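You operate a simulated robot arm through the tools that you are given. There is no shell and no other tool. Be economical: measure what you need, move in short steps, check, and stop when the job is done.

You run a simulated robot arm. Do the job below in one go: nothing can be reset, and whatever is moved stays where it is left.

JOB
Clean and oil the white drain plug.
Fine: draw it from the round teal housing, rinse it in the square blue bath, dip it in the round green pot and push it home again. What is to be rubbed or washed off counts as gone when no trace of it is left.

Only the result counts: the job must be done as asked and must still hold three seconds after the hand-in. Knocking over, shifting, dropping, spilling or breaking anything else fails it.

ROBOT AND FRAMES
A 7-joint arm with a two-finger parallel gripper, fixed in place. Base frame: the origin is at the foot of the arm, x ahead of it, y to its left, z up; the work surface is at about z = 88. Units: cm, degrees, N and s.
With the tool pointing down near the work surface it reaches from about 30 to 70 cm from the base axis. Its first joint turns from -66.0 to 66.0 degrees. Payload 1.57 kg.
Tool frame: the origin (TCP) lies between the finger pads and is the grasp point; the fingertips stand 3 cm ahead of it; z points along the fingers, y is the line along which they close. Largest opening 11 cm; finger width 2.4, thickness 1.2; the body of the gripper, 4.8 by 11.2 cm, starts 7.8 cm behind the TCP.
Orientation is that of the tool frame in the base frame, as a unit quaternion [x, y, z, w]. With the fingers straight down and closing along the base's y, the tool's x points along the base's -x, its y along +y and its z along -z.

CONTROLS
- The arm moves only by the tool play_rows. Its argument "deltas" is a list of rows, each an object (a shift or turn left out is 0, a gripper value left out holds the last) with "linear": the shift along the tool's x, y, z in cm, a list of three; "angular": the turn, a rotation vector about the tool's x, y, z in degrees, a list of three; "jaw": the finger opening in cm, from 0 to 11. In form: [{"linear": [x, y, z], "angular": [ax, ay, az], "jaw": jaw}, ...]. A call has 1 to 10 rows; each row shifts and turns the commanded pose from where the row before left it, along the tool's axes as they then stand. Each row takes 0.2 s and may step no farther than 5 cm and 8.6 degrees from the row before; otherwise, or with a gripper value out of range, the whole call is refused. Where a pose cannot be reached the arm comes as near as it can. A force on the tool above 40 N (or 10 N above the force at the start of the call, whichever is more), or a blocked arm, ends the call early, and 0.2 s more pass. Each finger travels about 10.8 cm/s and halts on what it meets, pressing with about 32 N; the grip force reading is that of the motor and also rises with nothing between the fingers. The clock runs only during rows and for 0.2 s after the last one: add rows that do not move to give the fingers time. It gives the time, the measured TCP pose, the force on the tool (base axes), the opening and the grip force at its end, in the units of the frame above (readings bear some noise), with the torque about the TCP (base axes, N m) and any sound that the robot's microphone picked up.
- Cameras (640 x 400 px; columns grow to the right, rows downward): "scene" is fixed at [18.57, -41.27, 142.8]; the picture's right is [0.59, -0.81, 0.00], its down [-0.35, -0.25, -0.90] and it looks along [0.73, 0.53, -0.43] (base axes); focal length 249 px, centre (320, 200). "wrist" rides on the gripper at [7, 1.6, -14.1] in the tool frame; the picture's right is [-0.23, 0.97, 0.00], its down [-0.86, -0.20, -0.48] and it looks along [-0.47, -0.11, 0.88] (tool axes); focal length 222 px, centre (320, 200). There is no depth. A picture from a camera that has moved, and an enlarged one, comes with that camera's place and axes in the base frame and with its lens. The place of the scene camera against the robot may be out by one fixed shift of up to 1.8 cm in any direction.
- grab_frame(camera): a new picture of that camera. The clock stands still meanwhile.
- close_up(camera, box): a new picture of the part [left, top, right, bottom] of that camera's present view, enlarged. The clock stands still meanwhile.
- hand_in(): hands the job in; it is judged then, once.

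Work in short steps. Places have to be worked out from the pictures, the camera data and where the tool is seen: move nearer, look again, correct. Check each grasp and each placing, and mend what went wrong. You have 120 turns and 64 pictures in all, those below and enlarged ones among them. Open the gripper and draw the arm clear of the work before you hand the job in, unless the task says otherwise; then end with one line.

The tools are called after "Emit:" as name(argument=value, ...) on one line, values as JSON. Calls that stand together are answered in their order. play_rows: Moves the arm, as the interface text tells. Its arguments: {"type":"object","properties":{"deltas":{"type":"array","items":{"type":"object","properties":{"linear":{"type":"array","items":{"type":"number"}},"angular":{"type":"array","items":{"type":"number"}},"jaw":{"type":"number"}}}}},"required":["deltas"]} The other tools are called the same way: grab_frame (camera) takes a picture; close_up (camera, box) takes an enlarged picture of a part of a camera's view; hand_in () hands the job in.

At the start:

```text
t: 0.0
tool_pos: [40.15, 1.42, 130.03]
tcp_rot: [0.001, 1.0, -0.001, 0.001]
force: [0.5, 0.3, 0.3]
moment: [-0.01, 0.0, 0.01]
finger_gap: 10.99
grip_force: 0.1
```

scene: 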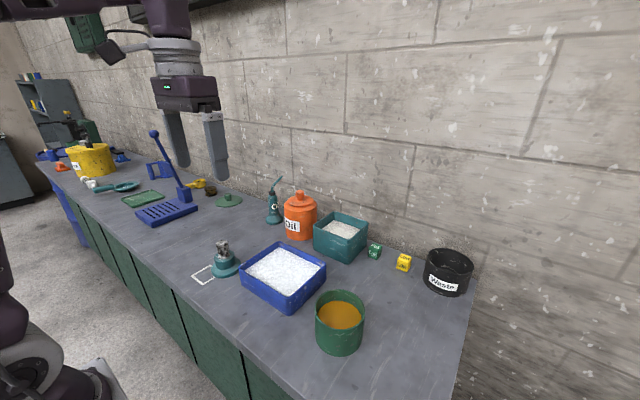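
wrist: 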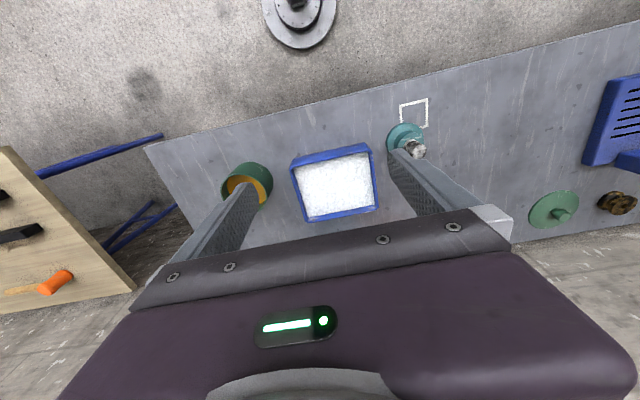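

I'll look closer at the housing with the plug and at the containers.

Emit:
close_up(camera="scene", box=[180, 220, 280, 290])

Emit:
close_up(camera="scene", box=[180, 170, 480, 360])

Emit:
close_up(camera="wrist", box=[360, 80, 460, 180])

```text
5.71 times, centred on (230, 255) of scene
camera zoom: at [18.57, -41.27, 142.8], right [0.59, -0.81, 0.0], down [-0.35, -0.25, -0.9], along [0.73, 0.53, -0.43], focal length 1425 px, centre (834, -114)
```

zoom: 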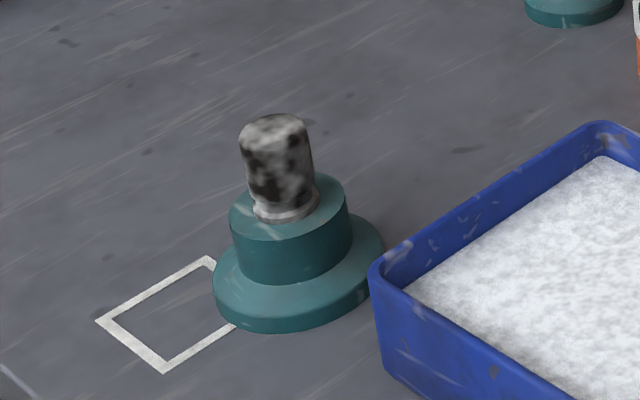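

```text
2.11 times, centred on (330, 265) of scene
camera zoom: at [18.57, -41.27, 142.8], right [0.59, -0.81, 0.0], down [-0.35, -0.25, -0.9], along [0.73, 0.53, -0.43], focal length 525 px, centre (299, 63)
```

zoom: 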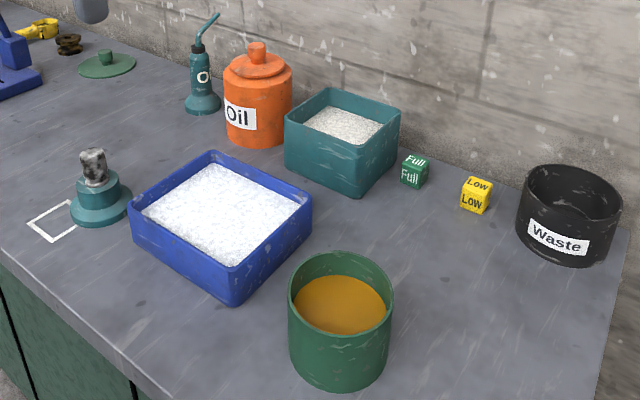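

```text
4.00 times, centred on (410, 130) of wrist
camera zoom: at [33.37, 3.26, 144.09], right [0.23, 0.97, 0.0], down [0.85, -0.2, 0.48], along [0.47, -0.11, -0.88], focal length 888 px, centre (-40, 480)
```

zoom: 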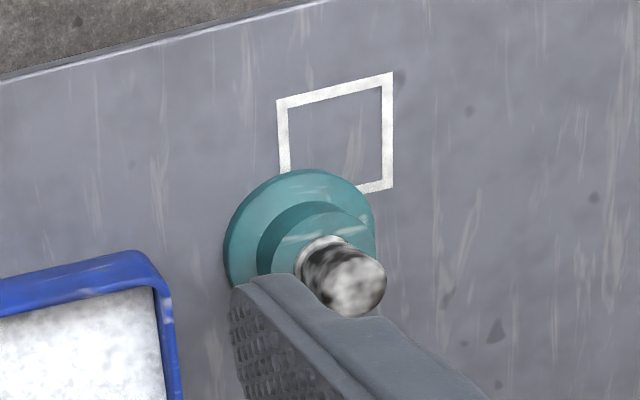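

The plug sits in the housing at roughly (50.8, 19.5), its top at about z 98–99. I'll move above it for a closer look.

Emit:
play_rows(deltas=[{"linear": [-1.7, 3, 2]}, {"linear": [-1.7, 3, 2.6]}, {"linear": [-1.7, 3, 2.6]}, {"linear": [-1.7, 3, 2.6]}, {"linear": [-1.7, 3, 2.6]}, {"linear": [-1.7, 3, 2.6]}, {}])

Emit:
grab_frame(camera="wrist")

Emit:
close_up(camera="scene", box=[160, 180, 300, 280])

```text
t: 1.6
tool_pos: [50.47, 19.44, 114.88]
tcp_rot: [0.0, 1.0, 0.0, 0.001]
force: [0.1, -0.1, 0.7]
moment: [0.0, 0.03, 0.04]
finger_gap: 10.98
grip_force: 0.0
```

```text
58 pictures are left
camera wrist: at [43.63, 21.22, 129.02], right [0.23, 0.97, 0.0], down [0.85, -0.2, 0.48], along [0.47, -0.11, -0.88], focal length 222 px, centre (320, 200)
```

wrist: 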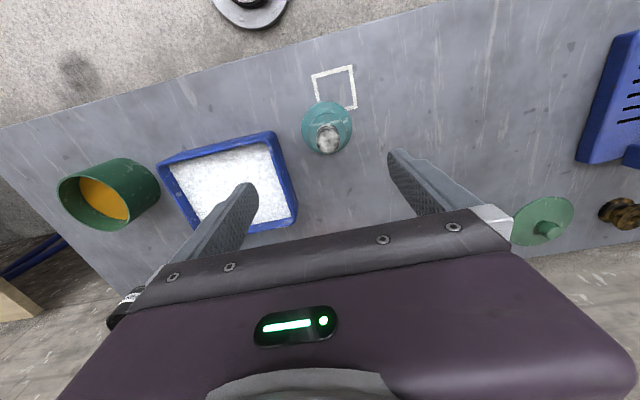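

```text
4.00 times, centred on (230, 230) of scene
camera zoom: at [18.57, -41.27, 142.8], right [0.59, -0.81, 0.0], down [-0.35, -0.25, -0.9], along [0.73, 0.53, -0.43], focal length 997 px, centre (680, 80)
```

zoom: 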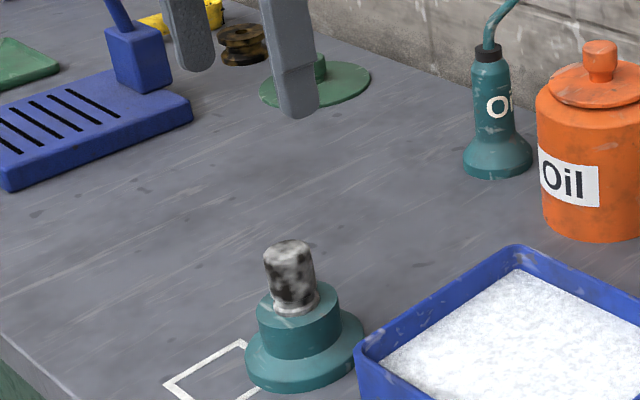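

Zooming in with the wrist camera to fix the plug's place.

Emit:
close_up(camera="wrist", box=[280, 80, 380, 170])

```text
4.44 times, centred on (330, 125) of wrist
camera zoom: at [43.63, 21.22, 129.02], right [0.23, 0.97, 0.0], down [0.85, -0.2, 0.48], along [0.47, -0.11, -0.88], focal length 987 px, centre (276, 533)
```

zoom: 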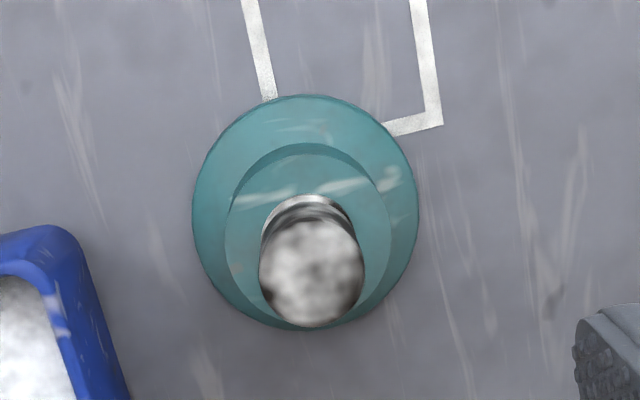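

The plug's axis is at about (51.4, 20.6), its top near z 98 and the housing top near 93. I'll centre, narrow the jaw and go down partway.

Emit:
play_rows(deltas=[{"linear": [-0.93, 1.16, 0], "jaw": 6.5}, {"linear": [0, 0, 4]}, {"linear": [0, 0, 4]}, {"linear": [0, 0, 4]}, {}])

Emit:
grab_frame(camera="wrist")

Emit:
close_up(camera="scene", box=[160, 180, 300, 280])

```text
t: 2.8
tool_pos: [51.29, 20.66, 103.09]
tcp_rot: [0.0, 1.0, -0.001, 0.0]
force: [0.2, -0.5, 0.4]
moment: [0.01, 0.0, -0.01]
finger_gap: 6.52
grip_force: 0.1
```

```text
55 pictures are left
camera wrist: at [44.57, 22.35, 117.11], right [0.23, 0.97, 0.0], down [0.85, -0.2, 0.48], along [0.47, -0.11, -0.88], focal length 222 px, centre (320, 200)
```

wrist: 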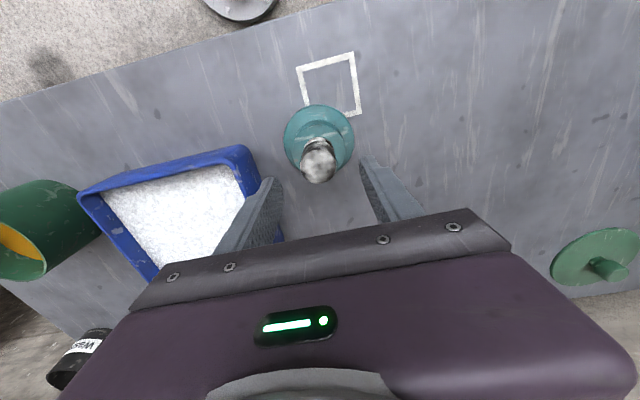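

```text
4.00 times, centred on (230, 230) of scene
camera zoom: at [18.57, -41.27, 142.8], right [0.59, -0.81, 0.0], down [-0.35, -0.25, -0.9], along [0.73, 0.53, -0.43], focal length 997 px, centre (680, 80)
```

zoom: 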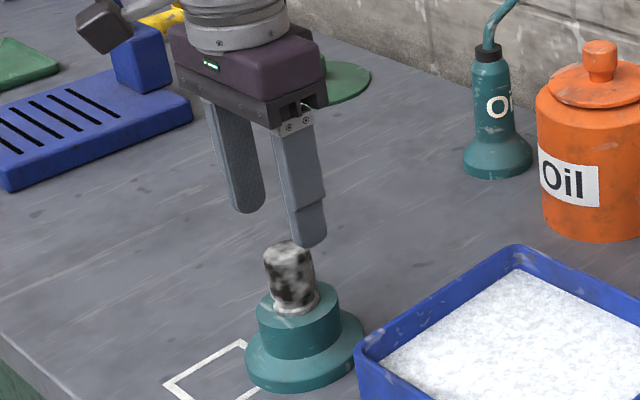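

Alignment looks good (plug top about (51.1, 20.7)). Going down to TCP z≈97.5 before closing.

Emit:
play_rows(deltas=[{"linear": [0.1, 0, 3]}, {"linear": [0, 0, 2.5]}, {}])

Emit:
close_up(camera="wrist", box=[220, 80, 420, 220])

Emit:
close_up(camera="scene", box=[180, 200, 280, 280])

```text
t: 3.6
tool_pos: [51.38, 20.35, 97.46]
tcp_rot: [0.001, 1.0, -0.001, 0.002]
force: [0.3, -0.4, -0.7]
moment: [0.0, 0.01, -0.01]
finger_gap: 6.5
grip_force: 0.0
```

```text
2.86 times, centred on (320, 150) of wrist
camera zoom: at [44.48, 22.29, 111.6], right [0.23, 0.97, 0.0], down [0.85, -0.2, 0.48], along [0.47, -0.11, -0.88], focal length 635 px, centre (320, 343)
```

zoom: 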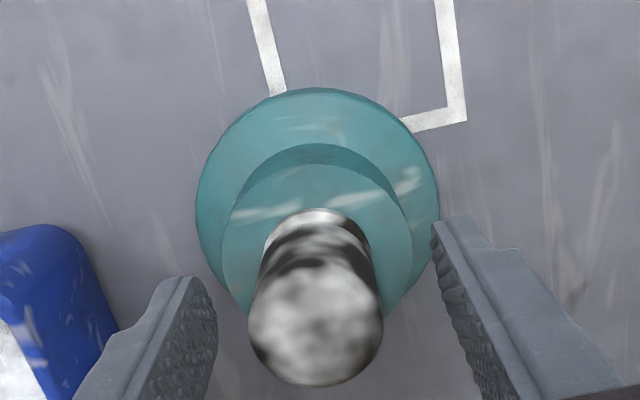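

```text
5.00 times, centred on (230, 240) of scene
camera zoom: at [18.57, -41.27, 142.8], right [0.59, -0.81, 0.0], down [-0.35, -0.25, -0.9], along [0.73, 0.53, -0.43], focal length 1247 px, centre (770, 0)
```

zoom: 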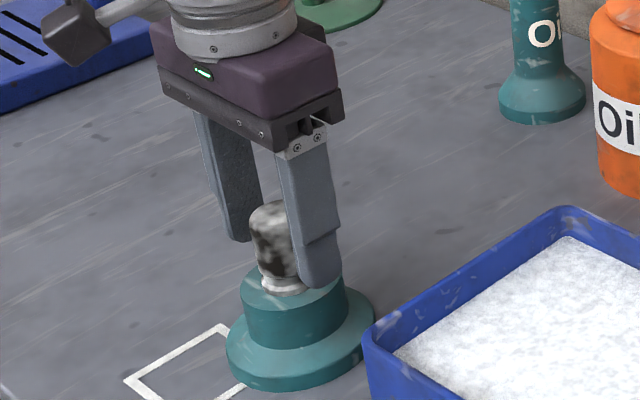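

The fingers straddle the plug, centred within a few mm. Closing.

Emit:
play_rows(deltas=[{"jaw": 4}, {"jaw": 3}, {"jaw": 2.5}, {}])

```text
t: 4.6
tool_pos: [51.31, 20.31, 97.57]
tcp_rot: [0.0, 1.0, -0.001, 0.001]
force: [0.2, -0.2, -0.1]
moment: [-0.02, 0.01, -0.01]
finger_gap: 3.27
grip_force: 32.1
```

Gripped at 3.27 cm with no side load. Drawing straight up gently.

Emit:
play_rows(deltas=[{"linear": [0, 0, -0.5], "jaw": 2}, {"linear": [0, 0, -0.5]}, {"linear": [0, 0, -0.5]}, {}])

Emit:
close_up(camera="scene", box=[180, 200, 280, 280])

```text
t: 5.6
tool_pos: [51.43, 20.35, 98.96]
tcp_rot: [0.0, 1.0, -0.001, 0.0]
force: [-0.9, 0.0, -0.5]
moment: [-0.01, 0.0, 0.01]
finger_gap: 3.29
grip_force: 32.0
```

```text
5.00 times, centred on (230, 240) of scene
camera zoom: at [18.57, -41.27, 142.8], right [0.59, -0.81, 0.0], down [-0.35, -0.25, -0.9], along [0.73, 0.53, -0.43], focal length 1247 px, centre (770, 0)
```

zoom: 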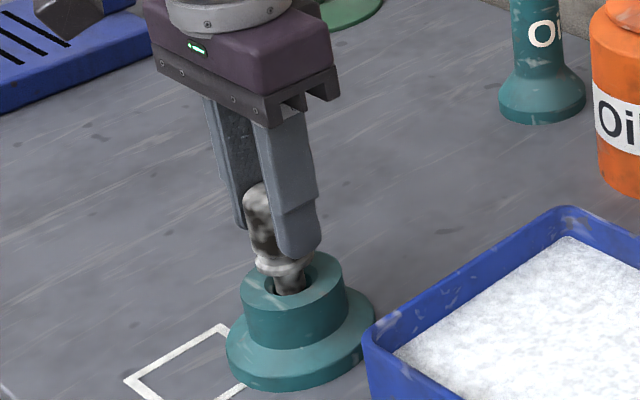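

It's coming out cleanly; a dirty narrower shank is showing. Continuing up.

Emit:
play_rows(deltas=[{"linear": [0, 0, -1]}, {"linear": [0, 0, -1]}, {"linear": [0, 0, -1]}, {"linear": [0, 0, -1.5]}, {"linear": [0, 0, -2]}, {"linear": [0, 0, -3]}, {}])

Emit:
close_up(camera="scene", box=[170, 170, 310, 280])

Emit:
grab_frame(camera="wrist")

```text
t: 7.2
tool_pos: [51.31, 20.53, 108.56]
tcp_rot: [0.001, 1.0, -0.001, 0.001]
force: [-0.2, 0.4, -2.0]
moment: [-0.02, -0.03, 0.01]
finger_gap: 3.32
grip_force: 32.0
```

```text
3.64 times, centred on (240, 225) of scene
camera zoom: at [18.57, -41.27, 142.8], right [0.59, -0.81, 0.0], down [-0.35, -0.25, -0.9], along [0.73, 0.53, -0.43], focal length 907 px, centre (611, 109)
```

zoom: 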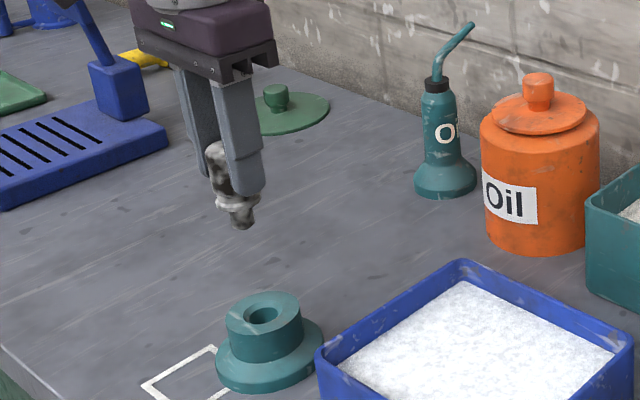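

```text
49 pictures are left
camera wrist: at [44.46, 22.34, 122.65], right [0.23, 0.97, 0.0], down [0.85, -0.2, 0.48], along [0.47, -0.11, -0.88], focal length 222 px, centre (320, 200)
```

wrist: 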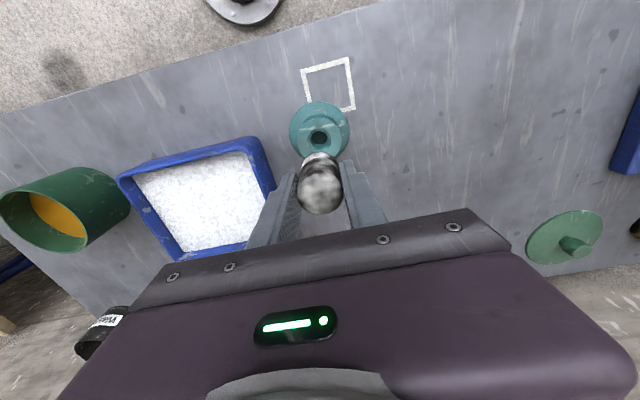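

Plug is out (shank about 2 cm long below the collar; plug tip ≈ TCP−6.5). Bath centre is about (57.5, 1) by triangulation. Moving above it.

Emit:
play_rows(deltas=[{"linear": [-1.2, -3.9, 0]}, {"linear": [-1.2, -3.9, 0]}, {"linear": [-1.2, -3.9, 0]}, {"linear": [-1.2, -3.9, 0]}, {"linear": [-1.2, -3.9, 0]}, {}])

Emit:
grab_frame(camera="wrist")

Emit:
close_up(camera="scene", box=[200, 160, 370, 320])

```text
t: 8.6
tool_pos: [57.29, 0.92, 108.46]
tcp_rot: [0.0, 1.0, -0.001, 0.001]
force: [0.0, -0.3, -0.6]
moment: [-0.01, 0.01, -0.01]
finger_gap: 3.31
grip_force: 32.3
```

```text
48 pictures are left
camera wrist: at [50.5, 2.81, 122.55], right [0.23, 0.97, 0.0], down [0.85, -0.2, 0.48], along [0.47, -0.11, -0.88], focal length 222 px, centre (320, 200)
```

wrist: 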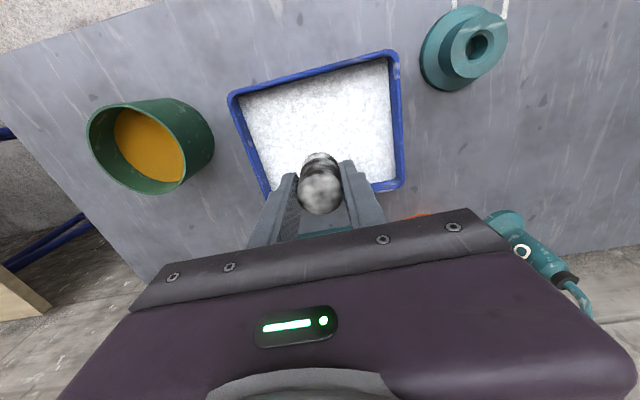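

```text
2.50 times, centred on (285, 240) of scene
camera zoom: at [18.57, -41.28, 142.8], right [0.59, -0.81, 0.0], down [-0.35, -0.25, -0.9], along [0.73, 0.53, -0.43], focal length 623 px, centre (408, 100)
```

zoom: 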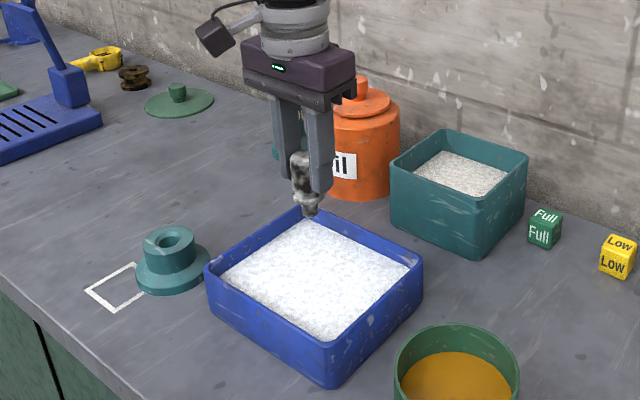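

I'm over the bath (its rim spans x 50–66.7, y −8–11). Lowering slowly into it.

Emit:
play_rows(deltas=[{"linear": [0, 0, 2.5]}, {"linear": [0, 0, 2.5]}, {"linear": [0, 0, 2]}, {"linear": [0, 0, 1]}, {"linear": [0, 0, 1]}, {"linear": [0, 0, 1]}, {}])

Emit:
close_up(camera="scene", box=[200, 160, 370, 320])

Emit:
close_up(camera="wrist", box=[220, 50, 420, 230])

```text
t: 10.2
tool_pos: [57.38, 0.96, 98.42]
tcp_rot: [0.002, 1.0, -0.001, 0.001]
force: [0.3, 0.7, -0.7]
moment: [-0.03, -0.01, 0.0]
finger_gap: 3.31
grip_force: 32.2
```

```text
2.50 times, centred on (285, 240) of scene
camera zoom: at [18.57, -41.27, 142.8], right [0.59, -0.81, 0.0], down [-0.35, -0.25, -0.9], along [0.73, 0.53, -0.43], focal length 623 px, centre (408, 100)
```

zoom: 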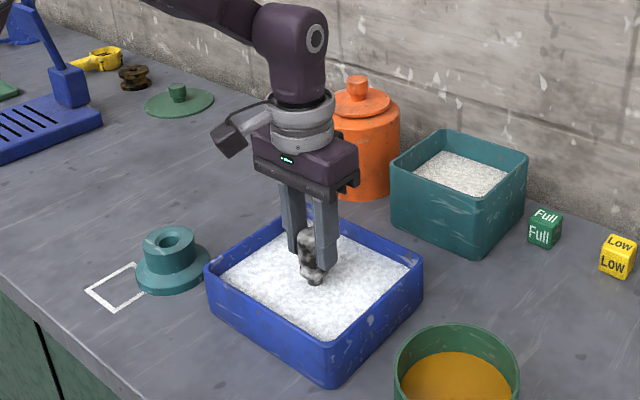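

```text
2.22 times, centred on (320, 140) of wrist
camera zoom: at [50.47, 2.83, 112.56], right [0.23, 0.97, 0.0], down [0.85, -0.2, 0.48], along [0.47, -0.11, -0.88], focal length 494 px, centre (320, 333)
```

zoom: 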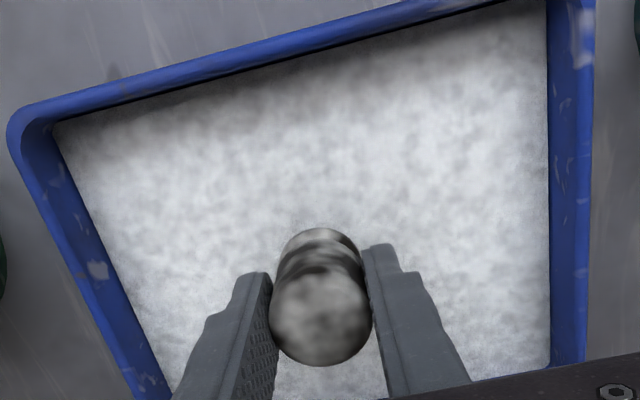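

The tip is just at the surface. Going on down in small steps, watching the force.

Emit:
play_rows(deltas=[{"linear": [0, 0, 0.5]}, {"linear": [0, 0, 0.5]}, {"linear": [0, 0, 0.5]}, {}])

Emit:
close_up(camera="scene", box=[240, 190, 340, 290])

```text
t: 11.2
tool_pos: [57.12, 1.04, 96.86]
tcp_rot: [0.001, 1.0, 0.0, 0.0]
force: [-0.1, -0.3, -2.0]
moment: [0.0, 0.02, 0.03]
finger_gap: 3.29
grip_force: 31.4
```

```text
4.00 times, centred on (290, 240) of scene
camera zoom: at [18.57, -41.27, 142.8], right [0.59, -0.81, 0.0], down [-0.35, -0.25, -0.9], along [0.73, 0.53, -0.43], focal length 997 px, centre (440, 40)
```

zoom: 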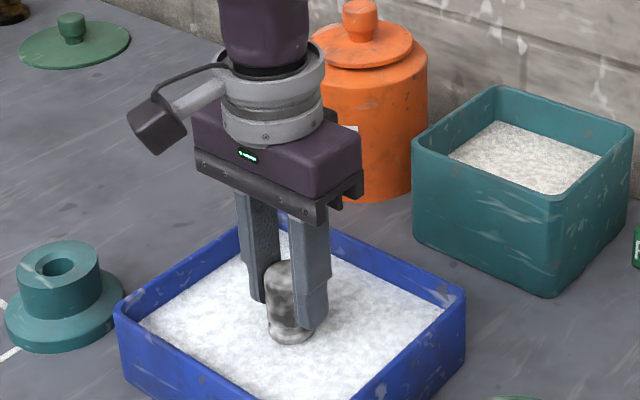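

It sinks in without resistance. Continuing down until the floor is felt.

Emit:
play_rows(deltas=[{"linear": [0, 0, 0.4]}, {"linear": [0, 0, 0.4]}, {}])

```text
t: 12.0
tool_pos: [57.26, 1.02, 96.25]
tcp_rot: [0.0, 1.0, -0.001, 0.0]
force: [-0.1, -0.2, -0.6]
moment: [-0.01, 0.0, -0.01]
finger_gap: 3.27
grip_force: 32.4
```

Emit:
play_rows(deltas=[{"linear": [0, 0, 0.3]}, {"linear": [0, 0, 0.3]}, {}])

Emit:
close_up(camera="scene", box=[240, 190, 340, 290])

```text
t: 12.8
tool_pos: [57.28, 0.97, 95.53]
tcp_rot: [0.001, 1.0, -0.002, 0.001]
force: [-0.7, -0.5, 1.3]
moment: [-0.04, -0.05, 0.01]
finger_gap: 3.28
grip_force: 31.8
```

```text
4.00 times, centred on (290, 240) of scene
camera zoom: at [18.57, -41.27, 142.8], right [0.59, -0.81, 0.0], down [-0.35, -0.25, -0.9], along [0.73, 0.53, -0.43], focal length 997 px, centre (440, 40)
```

zoom: 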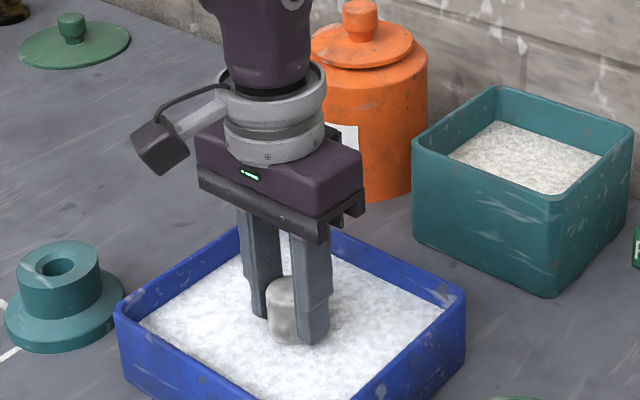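

The visible dirt is fading. I'll swish it gently here for a while.

Emit:
play_rows(deltas=[{"linear": [1, 0, 0]}, {"linear": [-1, 1, 0]}, {"linear": [-1, -1, 0]}, {"linear": [0, -1, 0]}, {"linear": [1, 1, 0]}, {"linear": [0, 1, 0]}, {"linear": [0, -1, 0]}, {"linear": [0, 0, -0.5]}, {"linear": [0, 0, 0.5]}, {}])

Emit:
close_up(camera="scene", box=[260, 220, 320, 280])

Emit:
close_up(camera="wrist", box=[270, 120, 370, 220])

```text
t: 15.0
tool_pos: [57.17, 0.97, 95.73]
tcp_rot: [0.001, 1.0, 0.0, 0.001]
force: [-0.6, -0.1, -1.7]
moment: [-0.06, -0.02, -0.02]
finger_gap: 3.31
grip_force: 31.9
```

```text
6.67 times, centred on (290, 250) of scene
camera zoom: at [18.57, -41.27, 142.8], right [0.59, -0.81, 0.0], down [-0.35, -0.25, -0.9], along [0.73, 0.53, -0.43], focal length 1662 px, centre (520, -133)
```

zoom: 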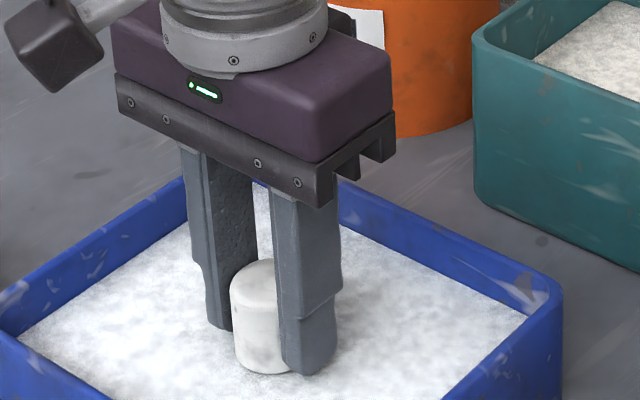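

```text
4.00 times, centred on (320, 170) of wrist
camera zoom: at [50.45, 2.82, 109.72], right [0.23, 0.97, 0.0], down [0.85, -0.2, 0.48], along [0.47, -0.11, -0.88], focal length 888 px, centre (320, 320)
```

zoom: 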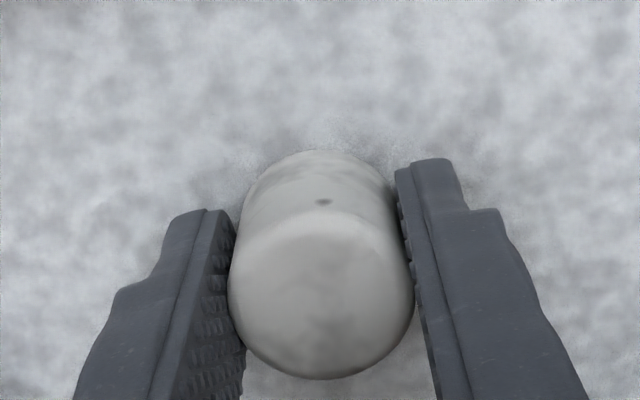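

Almost clean; faint traces remain. Swishing longer.

Emit:
play_rows(deltas=[{"linear": [1, 0, 0]}, {"linear": [-1, 1, 0]}, {"linear": [-1, -1, 0]}, {"linear": [0, -1, 0]}, {"linear": [1, 1, 0]}, {"linear": [0, 1, 0]}, {"linear": [0, -1, 0]}, {"linear": [0, 0, -0.5]}, {"linear": [0, 0, 0.5]}, {}])

Emit:
play_rows(deltas=[{"linear": [1, 0, 0]}, {"linear": [-1, 1, 0]}, {"linear": [-1, -1, 0]}, {"linear": [0, -1, 0]}, {"linear": [1, 1, 0]}, {"linear": [0, 1, 0]}, {"linear": [0, -1, 0]}, {"linear": [0, 0, -0.5]}, {"linear": [0, 0, 0.5]}, {}])

Emit:
play_rows(deltas=[{"linear": [0, 0, -3]}, {"linear": [0, 0, -3]}, {"linear": [0, 0, -3]}, {"linear": [0, 0, -3]}, {}])

Emit:
close_up(camera="scene", box=[250, 175, 310, 235])

Emit:
close_up(camera="wrist", box=[270, 120, 370, 220])

```text
t: 17.2
tool_pos: [57.32, 1.02, 95.7]
tcp_rot: [0.001, 1.0, -0.001, 0.0]
force: [0.2, 0.5, -1.4]
moment: [0.0, 0.02, -0.02]
finger_gap: 3.3
grip_force: 32.0
```

```text
t: 19.4
tool_pos: [57.35, 0.95, 95.67]
tcp_rot: [0.001, 1.0, -0.001, 0.002]
force: [0.2, 0.4, 1.1]
moment: [-0.02, 0.01, -0.03]
finger_gap: 3.28
grip_force: 31.4
```

```text
t: 20.6
tool_pos: [57.3, 0.97, 107.76]
tcp_rot: [0.001, 1.0, -0.001, 0.001]
force: [0.2, -0.6, -1.1]
moment: [0.0, -0.02, -0.02]
finger_gap: 3.27
grip_force: 32.3
```

```text
6.67 times, centred on (280, 205) of scene
camera zoom: at [18.57, -41.27, 142.8], right [0.59, -0.81, 0.0], down [-0.35, -0.25, -0.9], along [0.73, 0.53, -0.43], focal length 1662 px, centre (587, 167)
```

zoom: 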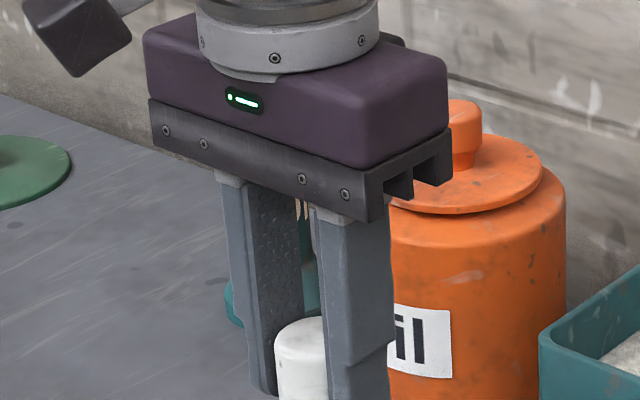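

```text
4.00 times, centred on (320, 170) of wrist
camera zoom: at [50.48, 2.82, 121.77], right [0.23, 0.97, 0.0], down [0.85, -0.2, 0.48], along [0.47, -0.11, -0.88], focal length 888 px, centre (320, 320)
```

zoom: 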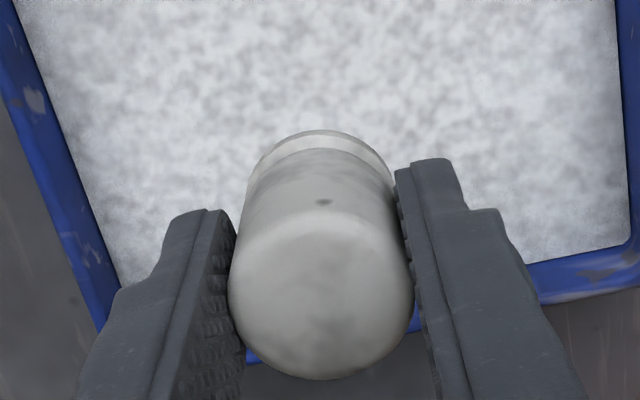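

Checking the plug surface from the scene side; a small dark spot remains on top in the wrist view.

Emit:
close_up(camera="scene", box=[265, 195, 305, 235])

Emit:
close_up(camera="wrist", box=[300, 150, 345, 195])

```text
10.00 times, centred on (285, 215) of scene
camera zoom: at [18.57, -41.27, 142.8], right [0.59, -0.81, 0.0], down [-0.35, -0.25, -0.9], along [0.73, 0.53, -0.43], focal length 2494 px, centre (670, 50)
```

zoom: 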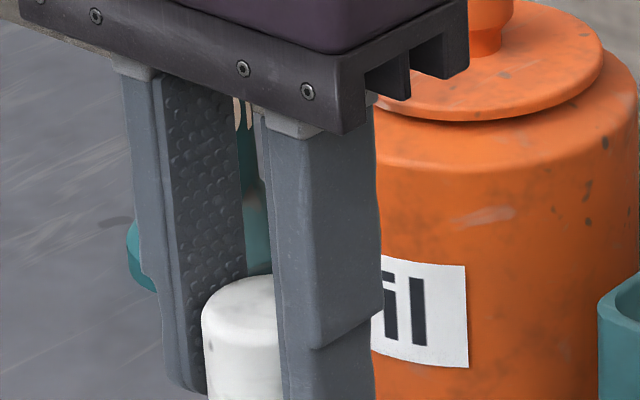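

```text
8.89 times, centred on (322, 172) of wrist
camera zoom: at [50.48, 2.82, 121.77], right [0.23, 0.97, 0.0], down [0.85, -0.2, 0.48], along [0.47, -0.11, -0.88], focal length 1974 px, centre (298, 444)
```

zoom: 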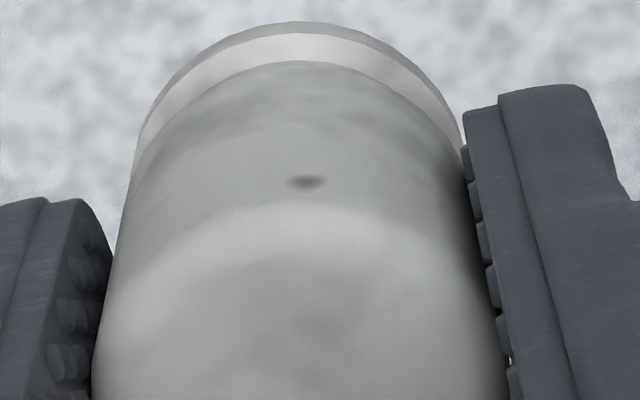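

Now the lower part (shank and collar).

Emit:
close_up(camera="scene", box=[265, 215, 305, 255])

```text
10.00 times, centred on (285, 235) of scene
camera zoom: at [18.57, -41.27, 142.8], right [0.59, -0.81, 0.0], down [-0.35, -0.25, -0.9], along [0.73, 0.53, -0.43], focal length 2494 px, centre (670, -150)
```

zoom: 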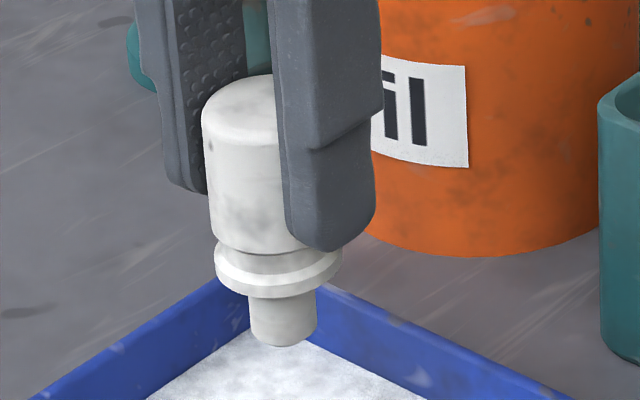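

It looks white all over bar faint smudges. I'll rinse again to see whether those are dirt or finish.

Emit:
play_rows(deltas=[{"linear": [0, 0, 4]}, {"linear": [0, 0, 4]}, {"linear": [0, 0, 2]}, {"linear": [0, 0, 1.5]}, {"linear": [0, 0, 0.6]}, {}])

Emit:
play_rows(deltas=[{"linear": [1.5, 0, 0]}, {"linear": [-1.5, 1.5, 0]}, {"linear": [-1.5, -1.5, 0]}, {"linear": [0, -1.5, 0]}, {"linear": [1.5, 1.5, 0]}, {"linear": [0, 1.5, 0]}, {"linear": [0, -1.5, 0]}, {"linear": [0, 0, -0.5]}, {"linear": [0, 0, 0.5]}, {}])

Emit:
play_rows(deltas=[{"linear": [1.5, 0, 0]}, {"linear": [-1.5, 1.5, 0]}, {"linear": [-1.5, -1.5, 0]}, {"linear": [0, -1.5, 0]}, {"linear": [1.5, 1.5, 0]}, {"linear": [0, 1.5, 0]}, {"linear": [0, -1.5, 0]}, {"linear": [0, 0, -0.5]}, {"linear": [0, 0, 0.5]}, {}])

Emit:
play_rows(deltas=[{"linear": [0, 0, -3]}, {"linear": [0, 0, -3]}, {"linear": [0, 0, -3]}, {"linear": [0, 0, -3.1]}, {}])

Emit:
close_up(camera="wrist", box=[300, 150, 345, 195])

Emit:
close_up(camera="scene", box=[265, 215, 305, 255])

```text
t: 22.0
tool_pos: [57.28, 0.98, 95.67]
tcp_rot: [0.0, 1.0, 0.0, 0.002]
force: [-4.4, 1.6, 32.2]
moment: [0.31, 0.32, 0.02]
finger_gap: 3.24
grip_force: 32.5
```

```text
t: 22.5
tool_pos: [56.37, 1.26, 95.69]
tcp_rot: [0.001, 1.0, -0.004, 0.001]
force: [-0.1, 0.5, 8.9]
moment: [0.02, 0.01, -0.01]
finger_gap: 3.25
grip_force: 32.3
stopped in row 2: the force on the tool passed its limit at 48 N (the readings are from after the stop); the commanded pose is now the measured one
```

```text
t: 24.7
tool_pos: [56.19, 1.23, 95.77]
tcp_rot: [0.003, 1.0, -0.004, 0.0]
force: [-5.5, 0.0, 22.4]
moment: [0.5, 0.39, 0.04]
finger_gap: 3.25
grip_force: 32.1
```

```text
t: 25.9
tool_pos: [56.29, 1.41, 107.81]
tcp_rot: [0.002, 1.0, -0.004, 0.001]
force: [-0.3, -0.6, -1.3]
moment: [-0.01, 0.01, -0.03]
finger_gap: 3.26
grip_force: 32.1
```

```text
8.89 times, centred on (322, 172) of wrist
camera zoom: at [49.54, 3.28, 121.84], right [0.23, 0.97, -0.01], down [0.85, -0.2, 0.48], along [0.46, -0.12, -0.88], focal length 1974 px, centre (298, 444)
```

zoom: 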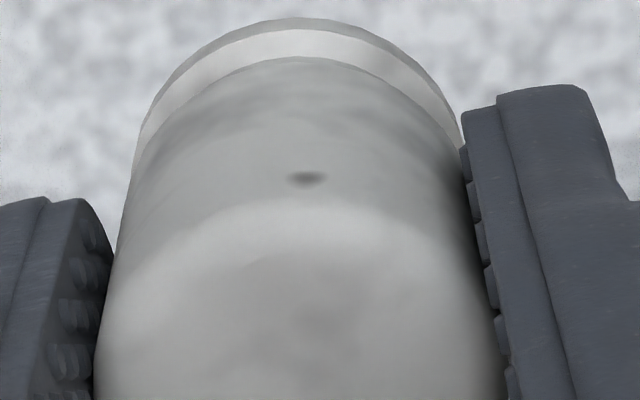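

```text
10.00 times, centred on (285, 235) of scene
camera zoom: at [18.57, -41.27, 142.8], right [0.59, -0.81, 0.0], down [-0.35, -0.25, -0.9], along [0.73, 0.53, -0.43], focal length 2494 px, centre (670, -150)
```

zoom: 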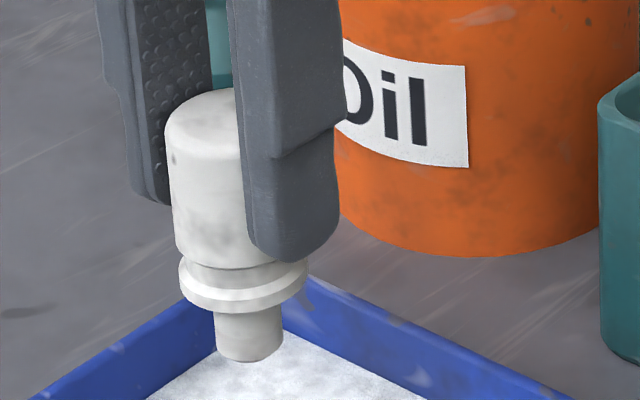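

The spot is unchanged by the extra rinse, so it's finish, and the plug is clean. Next: a small tilt correction, then move above the green pot, estimated at (52.8, −20).

Emit:
play_rows(deltas=[{"linear": [0.7, -4.2, 0], "angular": [-0.46, 0, 0]}, {"linear": [0.7, -4.3, -0.3]}, {"linear": [0.7, -4.3, -0.3]}, {"linear": [0.7, -4.3, -0.3]}, {"linear": [0.7, -4.3, -0.3]}, {}])

Emit:
grab_frame(camera="wrist")

Emit:
grab_frame(camera="scene")

```text
t: 27.3
tool_pos: [52.72, -20.05, 108.87]
tcp_rot: [0.001, 1.0, 0.0, 0.0]
force: [0.5, 0.3, -0.9]
moment: [0.0, 0.0, 0.0]
finger_gap: 3.26
grip_force: 31.9
```

```text
33 pictures are left
camera wrist: at [45.94, -18.28, 123.0], right [0.23, 0.97, 0.0], down [0.86, -0.2, 0.48], along [0.46, -0.11, -0.88], focal length 222 px, centre (320, 200)
```

wrist: 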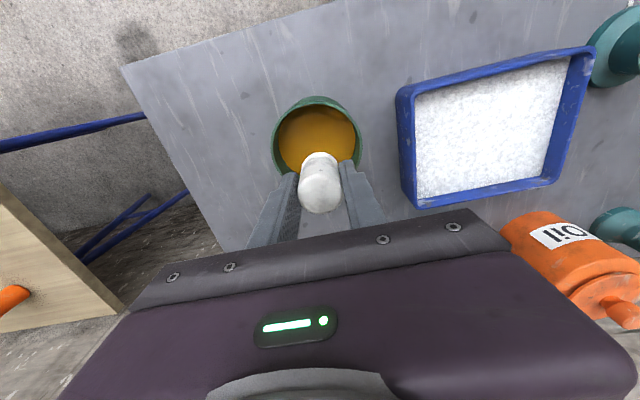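

```text
32 pictures are left
```

scene: 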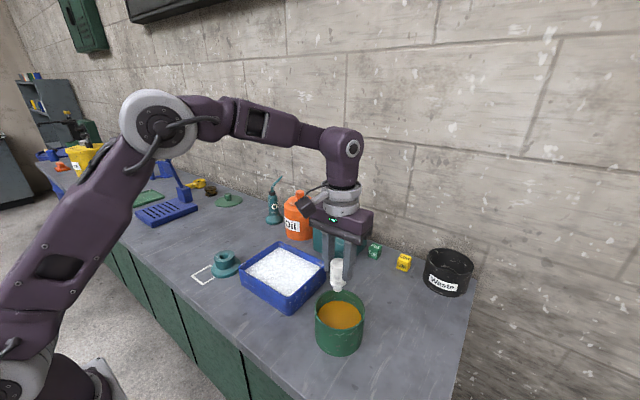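

Pot centre is about (52.4, −20.1), so it's well aligned. Lowering partway and checking.

Emit:
play_rows(deltas=[{"linear": [0.3, 0, 3]}, {"linear": [0, 0, 3]}, {"linear": [0, 0, 2]}, {}])

Emit:
close_up(camera="scene", box=[290, 250, 390, 360])

Emit:
close_up(camera="wrist", box=[240, 60, 400, 220])

```text
t: 28.3
tool_pos: [52.43, -19.96, 101.05]
tcp_rot: [0.001, 1.0, -0.001, 0.0]
force: [0.2, 0.4, -0.9]
moment: [0.0, -0.02, -0.02]
finger_gap: 3.26
grip_force: 31.7
```

```text
3.64 times, centred on (340, 305) of scene
camera zoom: at [18.57, -41.27, 142.8], right [0.59, -0.81, 0.0], down [-0.35, -0.25, -0.9], along [0.73, 0.53, -0.43], focal length 907 px, centre (247, -182)
```

zoom: 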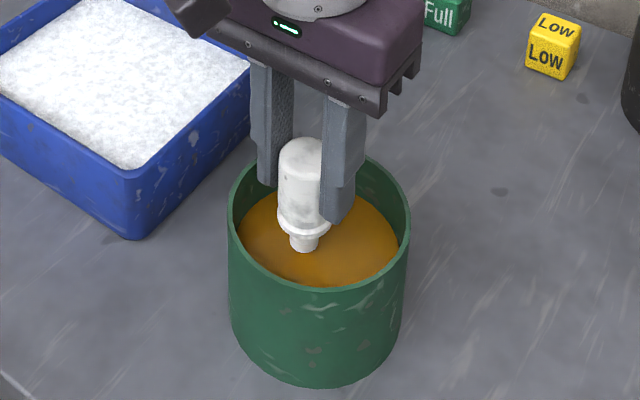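

```text
2.50 times, centred on (320, 140) of wrist
camera zoom: at [45.6, -18.22, 115.04], right [0.23, 0.97, 0.0], down [0.85, -0.2, 0.48], along [0.46, -0.11, -0.88], focal length 555 px, centre (320, 350)
```

zoom: 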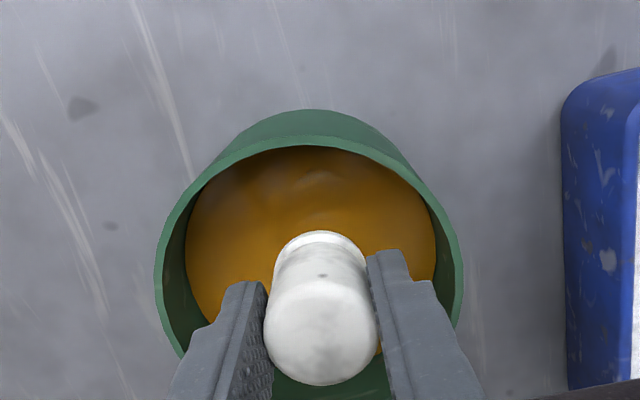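

Plug is centred over the oil. Dipping to TCP ≈97.3 and dwelling.

Emit:
play_rows(deltas=[{"linear": [0, 0, 1.2]}, {"linear": [0, 0, 1.2]}, {"linear": [0, 0, 1.2]}, {}, {}, {}, {}, {}])

Emit:
close_up(camera="scene", box=[290, 250, 390, 360])

```text
t: 30.1
tool_pos: [52.45, -20.14, 97.31]
tcp_rot: [0.002, 1.0, 0.0, -0.001]
force: [0.1, -0.3, -0.7]
moment: [0.0, 0.02, -0.01]
finger_gap: 3.26
grip_force: 31.4
```

```text
3.64 times, centred on (340, 305) of scene
camera zoom: at [18.57, -41.27, 142.8], right [0.59, -0.81, 0.0], down [-0.35, -0.25, -0.9], along [0.73, 0.53, -0.43], focal length 907 px, centre (247, -182)
```

zoom: 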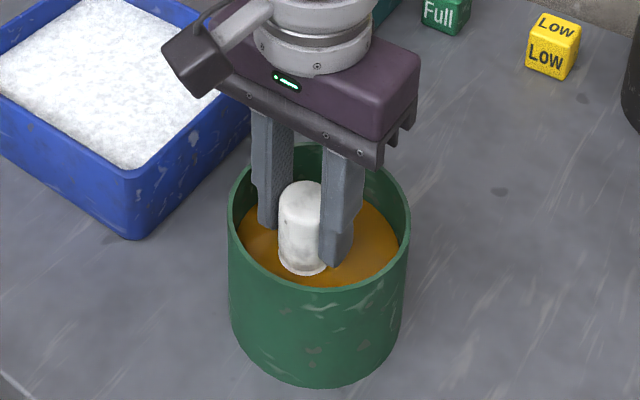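

The collar is just at the oil surface. Going about 1 cm deeper and dwelling, then lifting.

Emit:
play_rows(deltas=[{"linear": [0, 0, 0.5]}, {"linear": [0, 0, 0.5]}, {}, {}, {}, {}, {}, {}, {}, {}])

Emit:
play_rows(deltas=[{"linear": [0, 0, -1]}, {"linear": [0, 0, -2]}, {"linear": [0, 0, -2]}, {"linear": [0, 0, -2]}, {"linear": [0, 0, -3]}, {"linear": [0, 0, -3]}, {}])

Emit:
close_up(camera="scene", box=[305, 240, 375, 310])

Emit:
close_up(camera="wrist", box=[270, 130, 370, 230])

```text
t: 32.3
tool_pos: [52.54, -20.03, 96.55]
tcp_rot: [0.001, 1.0, 0.001, -0.002]
force: [-0.2, -0.3, -0.6]
moment: [-0.02, 0.01, 0.01]
finger_gap: 3.26
grip_force: 32.1
```

```text
t: 33.9
tool_pos: [52.35, -20.03, 109.41]
tcp_rot: [0.002, 1.0, 0.0, 0.0]
force: [1.1, 0.5, -1.0]
moment: [0.01, 0.01, -0.01]
finger_gap: 3.3
grip_force: 31.8
```

```text
5.71 times, centred on (340, 275) of scene
camera zoom: at [18.57, -41.27, 142.8], right [0.59, -0.81, 0.0], down [-0.35, -0.25, -0.9], along [0.73, 0.53, -0.43], focal length 1425 px, centre (206, -229)
```

zoom: 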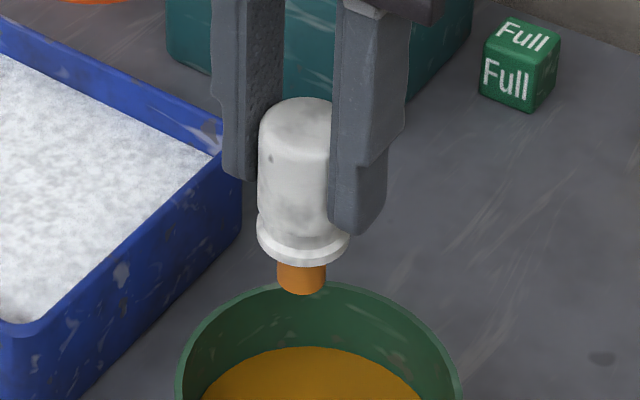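

```text
4.00 times, centred on (320, 180) of wrist
camera zoom: at [45.57, -18.24, 123.46], right [0.23, 0.97, 0.0], down [0.85, -0.2, 0.48], along [0.46, -0.11, -0.88], focal length 888 px, centre (320, 280)
```

zoom: 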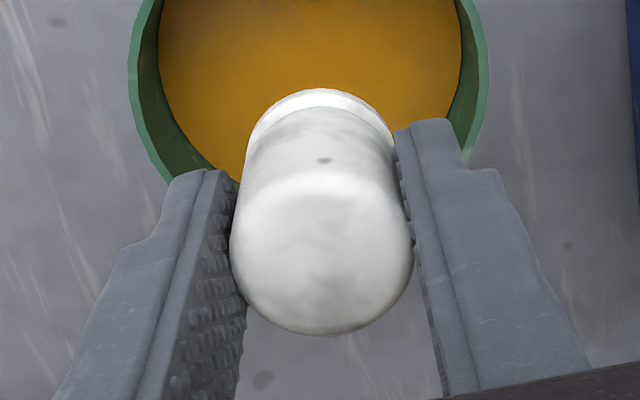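

The shank is evenly coated in oil. I'll wait a moment over the pot for drips, then carry it back above the housing.

Emit:
play_rows(deltas=[{}, {}, {}, {}, {}, {}, {}, {}])

Emit:
play_rows(deltas=[{"linear": [0.12, 4.49, 0]}, {"linear": [0.12, 4.49, 0]}, {"linear": [0.12, 4.49, 0]}, {"linear": [0.12, 4.49, 0]}, {"linear": [0.12, 4.49, 0]}, {"linear": [0.12, 4.49, 0]}, {"linear": [0.12, 4.49, 0]}, {"linear": [0.12, 4.49, 0]}, {"linear": [0.12, 4.49, 0]}, {}])

Emit:
play_rows(deltas=[{"linear": [0, 0, 2.5]}, {"linear": [0, 0, 2.5]}, {}])

Emit:
close_up(camera="wrist", box=[250, 90, 390, 220])

Emit:
close_up(camera="scene", box=[190, 210, 270, 290])

```text
t: 35.7
tool_pos: [52.35, -20.14, 109.43]
tcp_rot: [0.002, 1.0, 0.0, -0.001]
force: [-0.5, 0.1, -1.3]
moment: [-0.02, 0.02, 0.04]
finger_gap: 3.29
grip_force: 32.1
```

```text
t: 37.9
tool_pos: [51.46, 20.39, 109.59]
tcp_rot: [0.002, 1.0, 0.0, -0.001]
force: [-0.5, 0.0, -0.4]
moment: [-0.01, -0.02, 0.01]
finger_gap: 3.27
grip_force: 31.5
```

```text
t: 38.7
tool_pos: [51.5, 20.17, 104.37]
tcp_rot: [0.002, 1.0, 0.001, -0.001]
force: [-0.1, -0.5, -1.8]
moment: [0.0, -0.04, -0.01]
finger_gap: 3.25
grip_force: 31.9
```

```text
3.08 times, centred on (320, 155) of wrist
camera zoom: at [44.66, 22.03, 118.47], right [0.23, 0.97, 0.0], down [0.85, -0.2, 0.48], along [0.46, -0.11, -0.88], focal length 684 px, centre (320, 338)
```

zoom: 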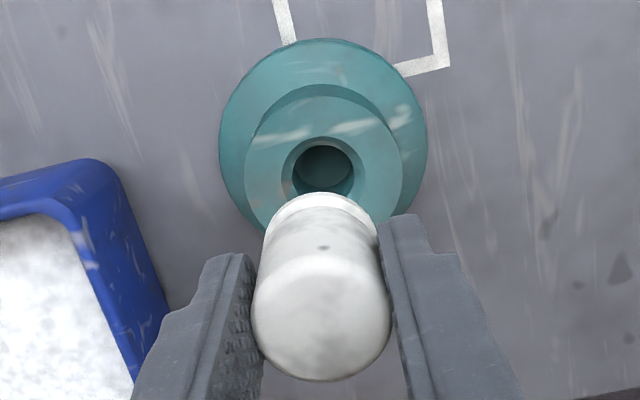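

```text
5.00 times, centred on (230, 250) of scene
camera zoom: at [18.57, -41.27, 142.8], right [0.59, -0.81, 0.0], down [-0.35, -0.25, -0.9], along [0.73, 0.53, -0.43], focal length 1247 px, centre (770, -50)
```

zoom: 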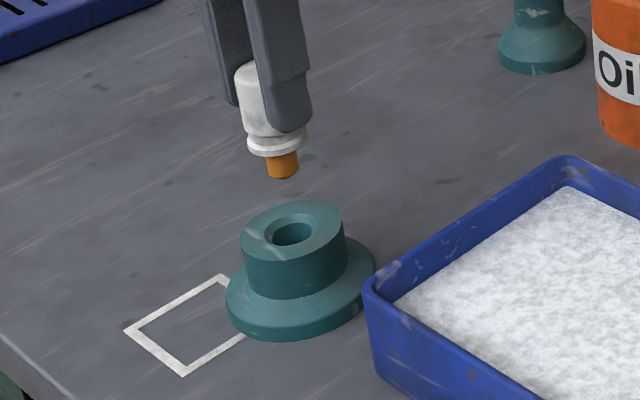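

By comparison with the camera pose at the draw, I'm off by about (+0.19, −0.28). Correcting that and lowering until the tip is just above the hole.

Emit:
play_rows(deltas=[{"linear": [0.19, 0.28, 0]}, {"linear": [0, 0, 2]}, {"linear": [0, 0, 1.5]}, {}])

Emit:
close_up(camera="wrist", box=[250, 90, 390, 220])

Emit:
close_up(camera="scene", box=[205, 225, 255, 275])

```text
t: 39.7
tool_pos: [51.09, 20.56, 100.81]
tcp_rot: [0.001, 1.0, 0.0, -0.001]
force: [-0.1, -0.1, -1.7]
moment: [-0.02, 0.02, 0.0]
finger_gap: 3.28
grip_force: 32.1
```

```text
3.08 times, centred on (320, 155) of wrist
camera zoom: at [44.45, 22.38, 114.92], right [0.23, 0.97, 0.0], down [0.86, -0.2, 0.48], along [0.46, -0.11, -0.88], focal length 684 px, centre (320, 338)
```

zoom: 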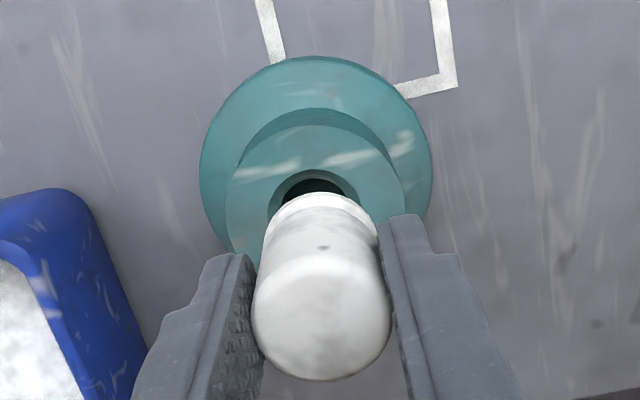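

```text
8.00 times, centred on (230, 250) of scene
camera zoom: at [18.57, -41.27, 142.8], right [0.59, -0.81, 0.0], down [-0.35, -0.25, -0.9], along [0.73, 0.53, -0.43], focal length 1995 px, centre (1040, -200)
```

zoom: 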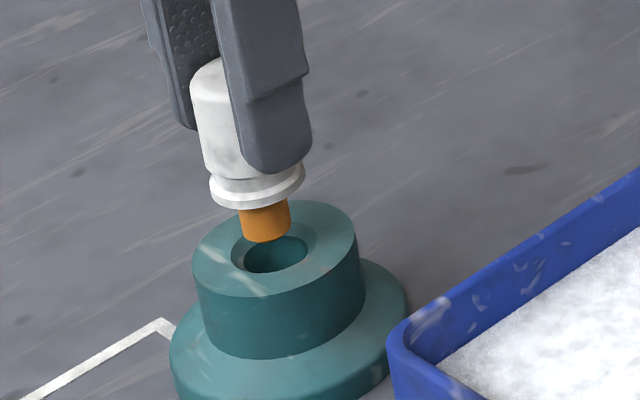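

Alignment is nearly right; the scene view suggests a small residual of about 0.2 cm to the picture's right. I'll apply part of it and descend gently to the mouth.

Emit:
play_rows(deltas=[{"linear": [-0.1, -0.15, 0.4]}, {"linear": [0, 0, 0.4]}, {}, {}])

Emit:
close_up(camera="scene", box=[205, 225, 255, 275])

Emit:
close_up(camera="wrist", box=[290, 110, 350, 170])

```text
t: 40.7
tool_pos: [51.44, 20.45, 100.1]
tcp_rot: [0.001, 1.0, 0.0, 0.0]
force: [0.3, 0.8, -1.1]
moment: [-0.02, 0.02, -0.01]
finger_gap: 3.28
grip_force: 31.7
```

```text
8.00 times, centred on (230, 250) of scene
camera zoom: at [18.57, -41.27, 142.8], right [0.59, -0.81, 0.0], down [-0.35, -0.25, -0.9], along [0.73, 0.53, -0.43], focal length 1995 px, centre (1040, -200)
```

zoom: 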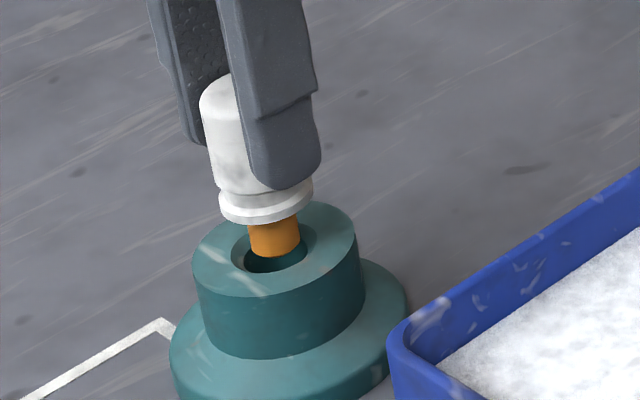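

```text
6.67 times, centred on (320, 140) of wrist
camera zoom: at [44.61, 22.26, 114.15], right [0.23, 0.97, 0.0], down [0.85, -0.2, 0.48], along [0.46, -0.11, -0.88], focal length 1481 px, centre (320, 600)
```

zoom: 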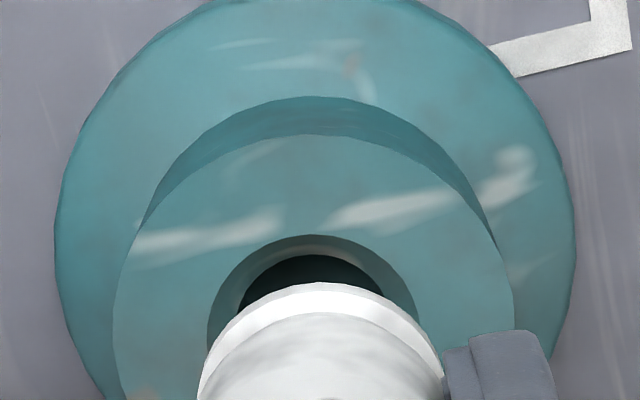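

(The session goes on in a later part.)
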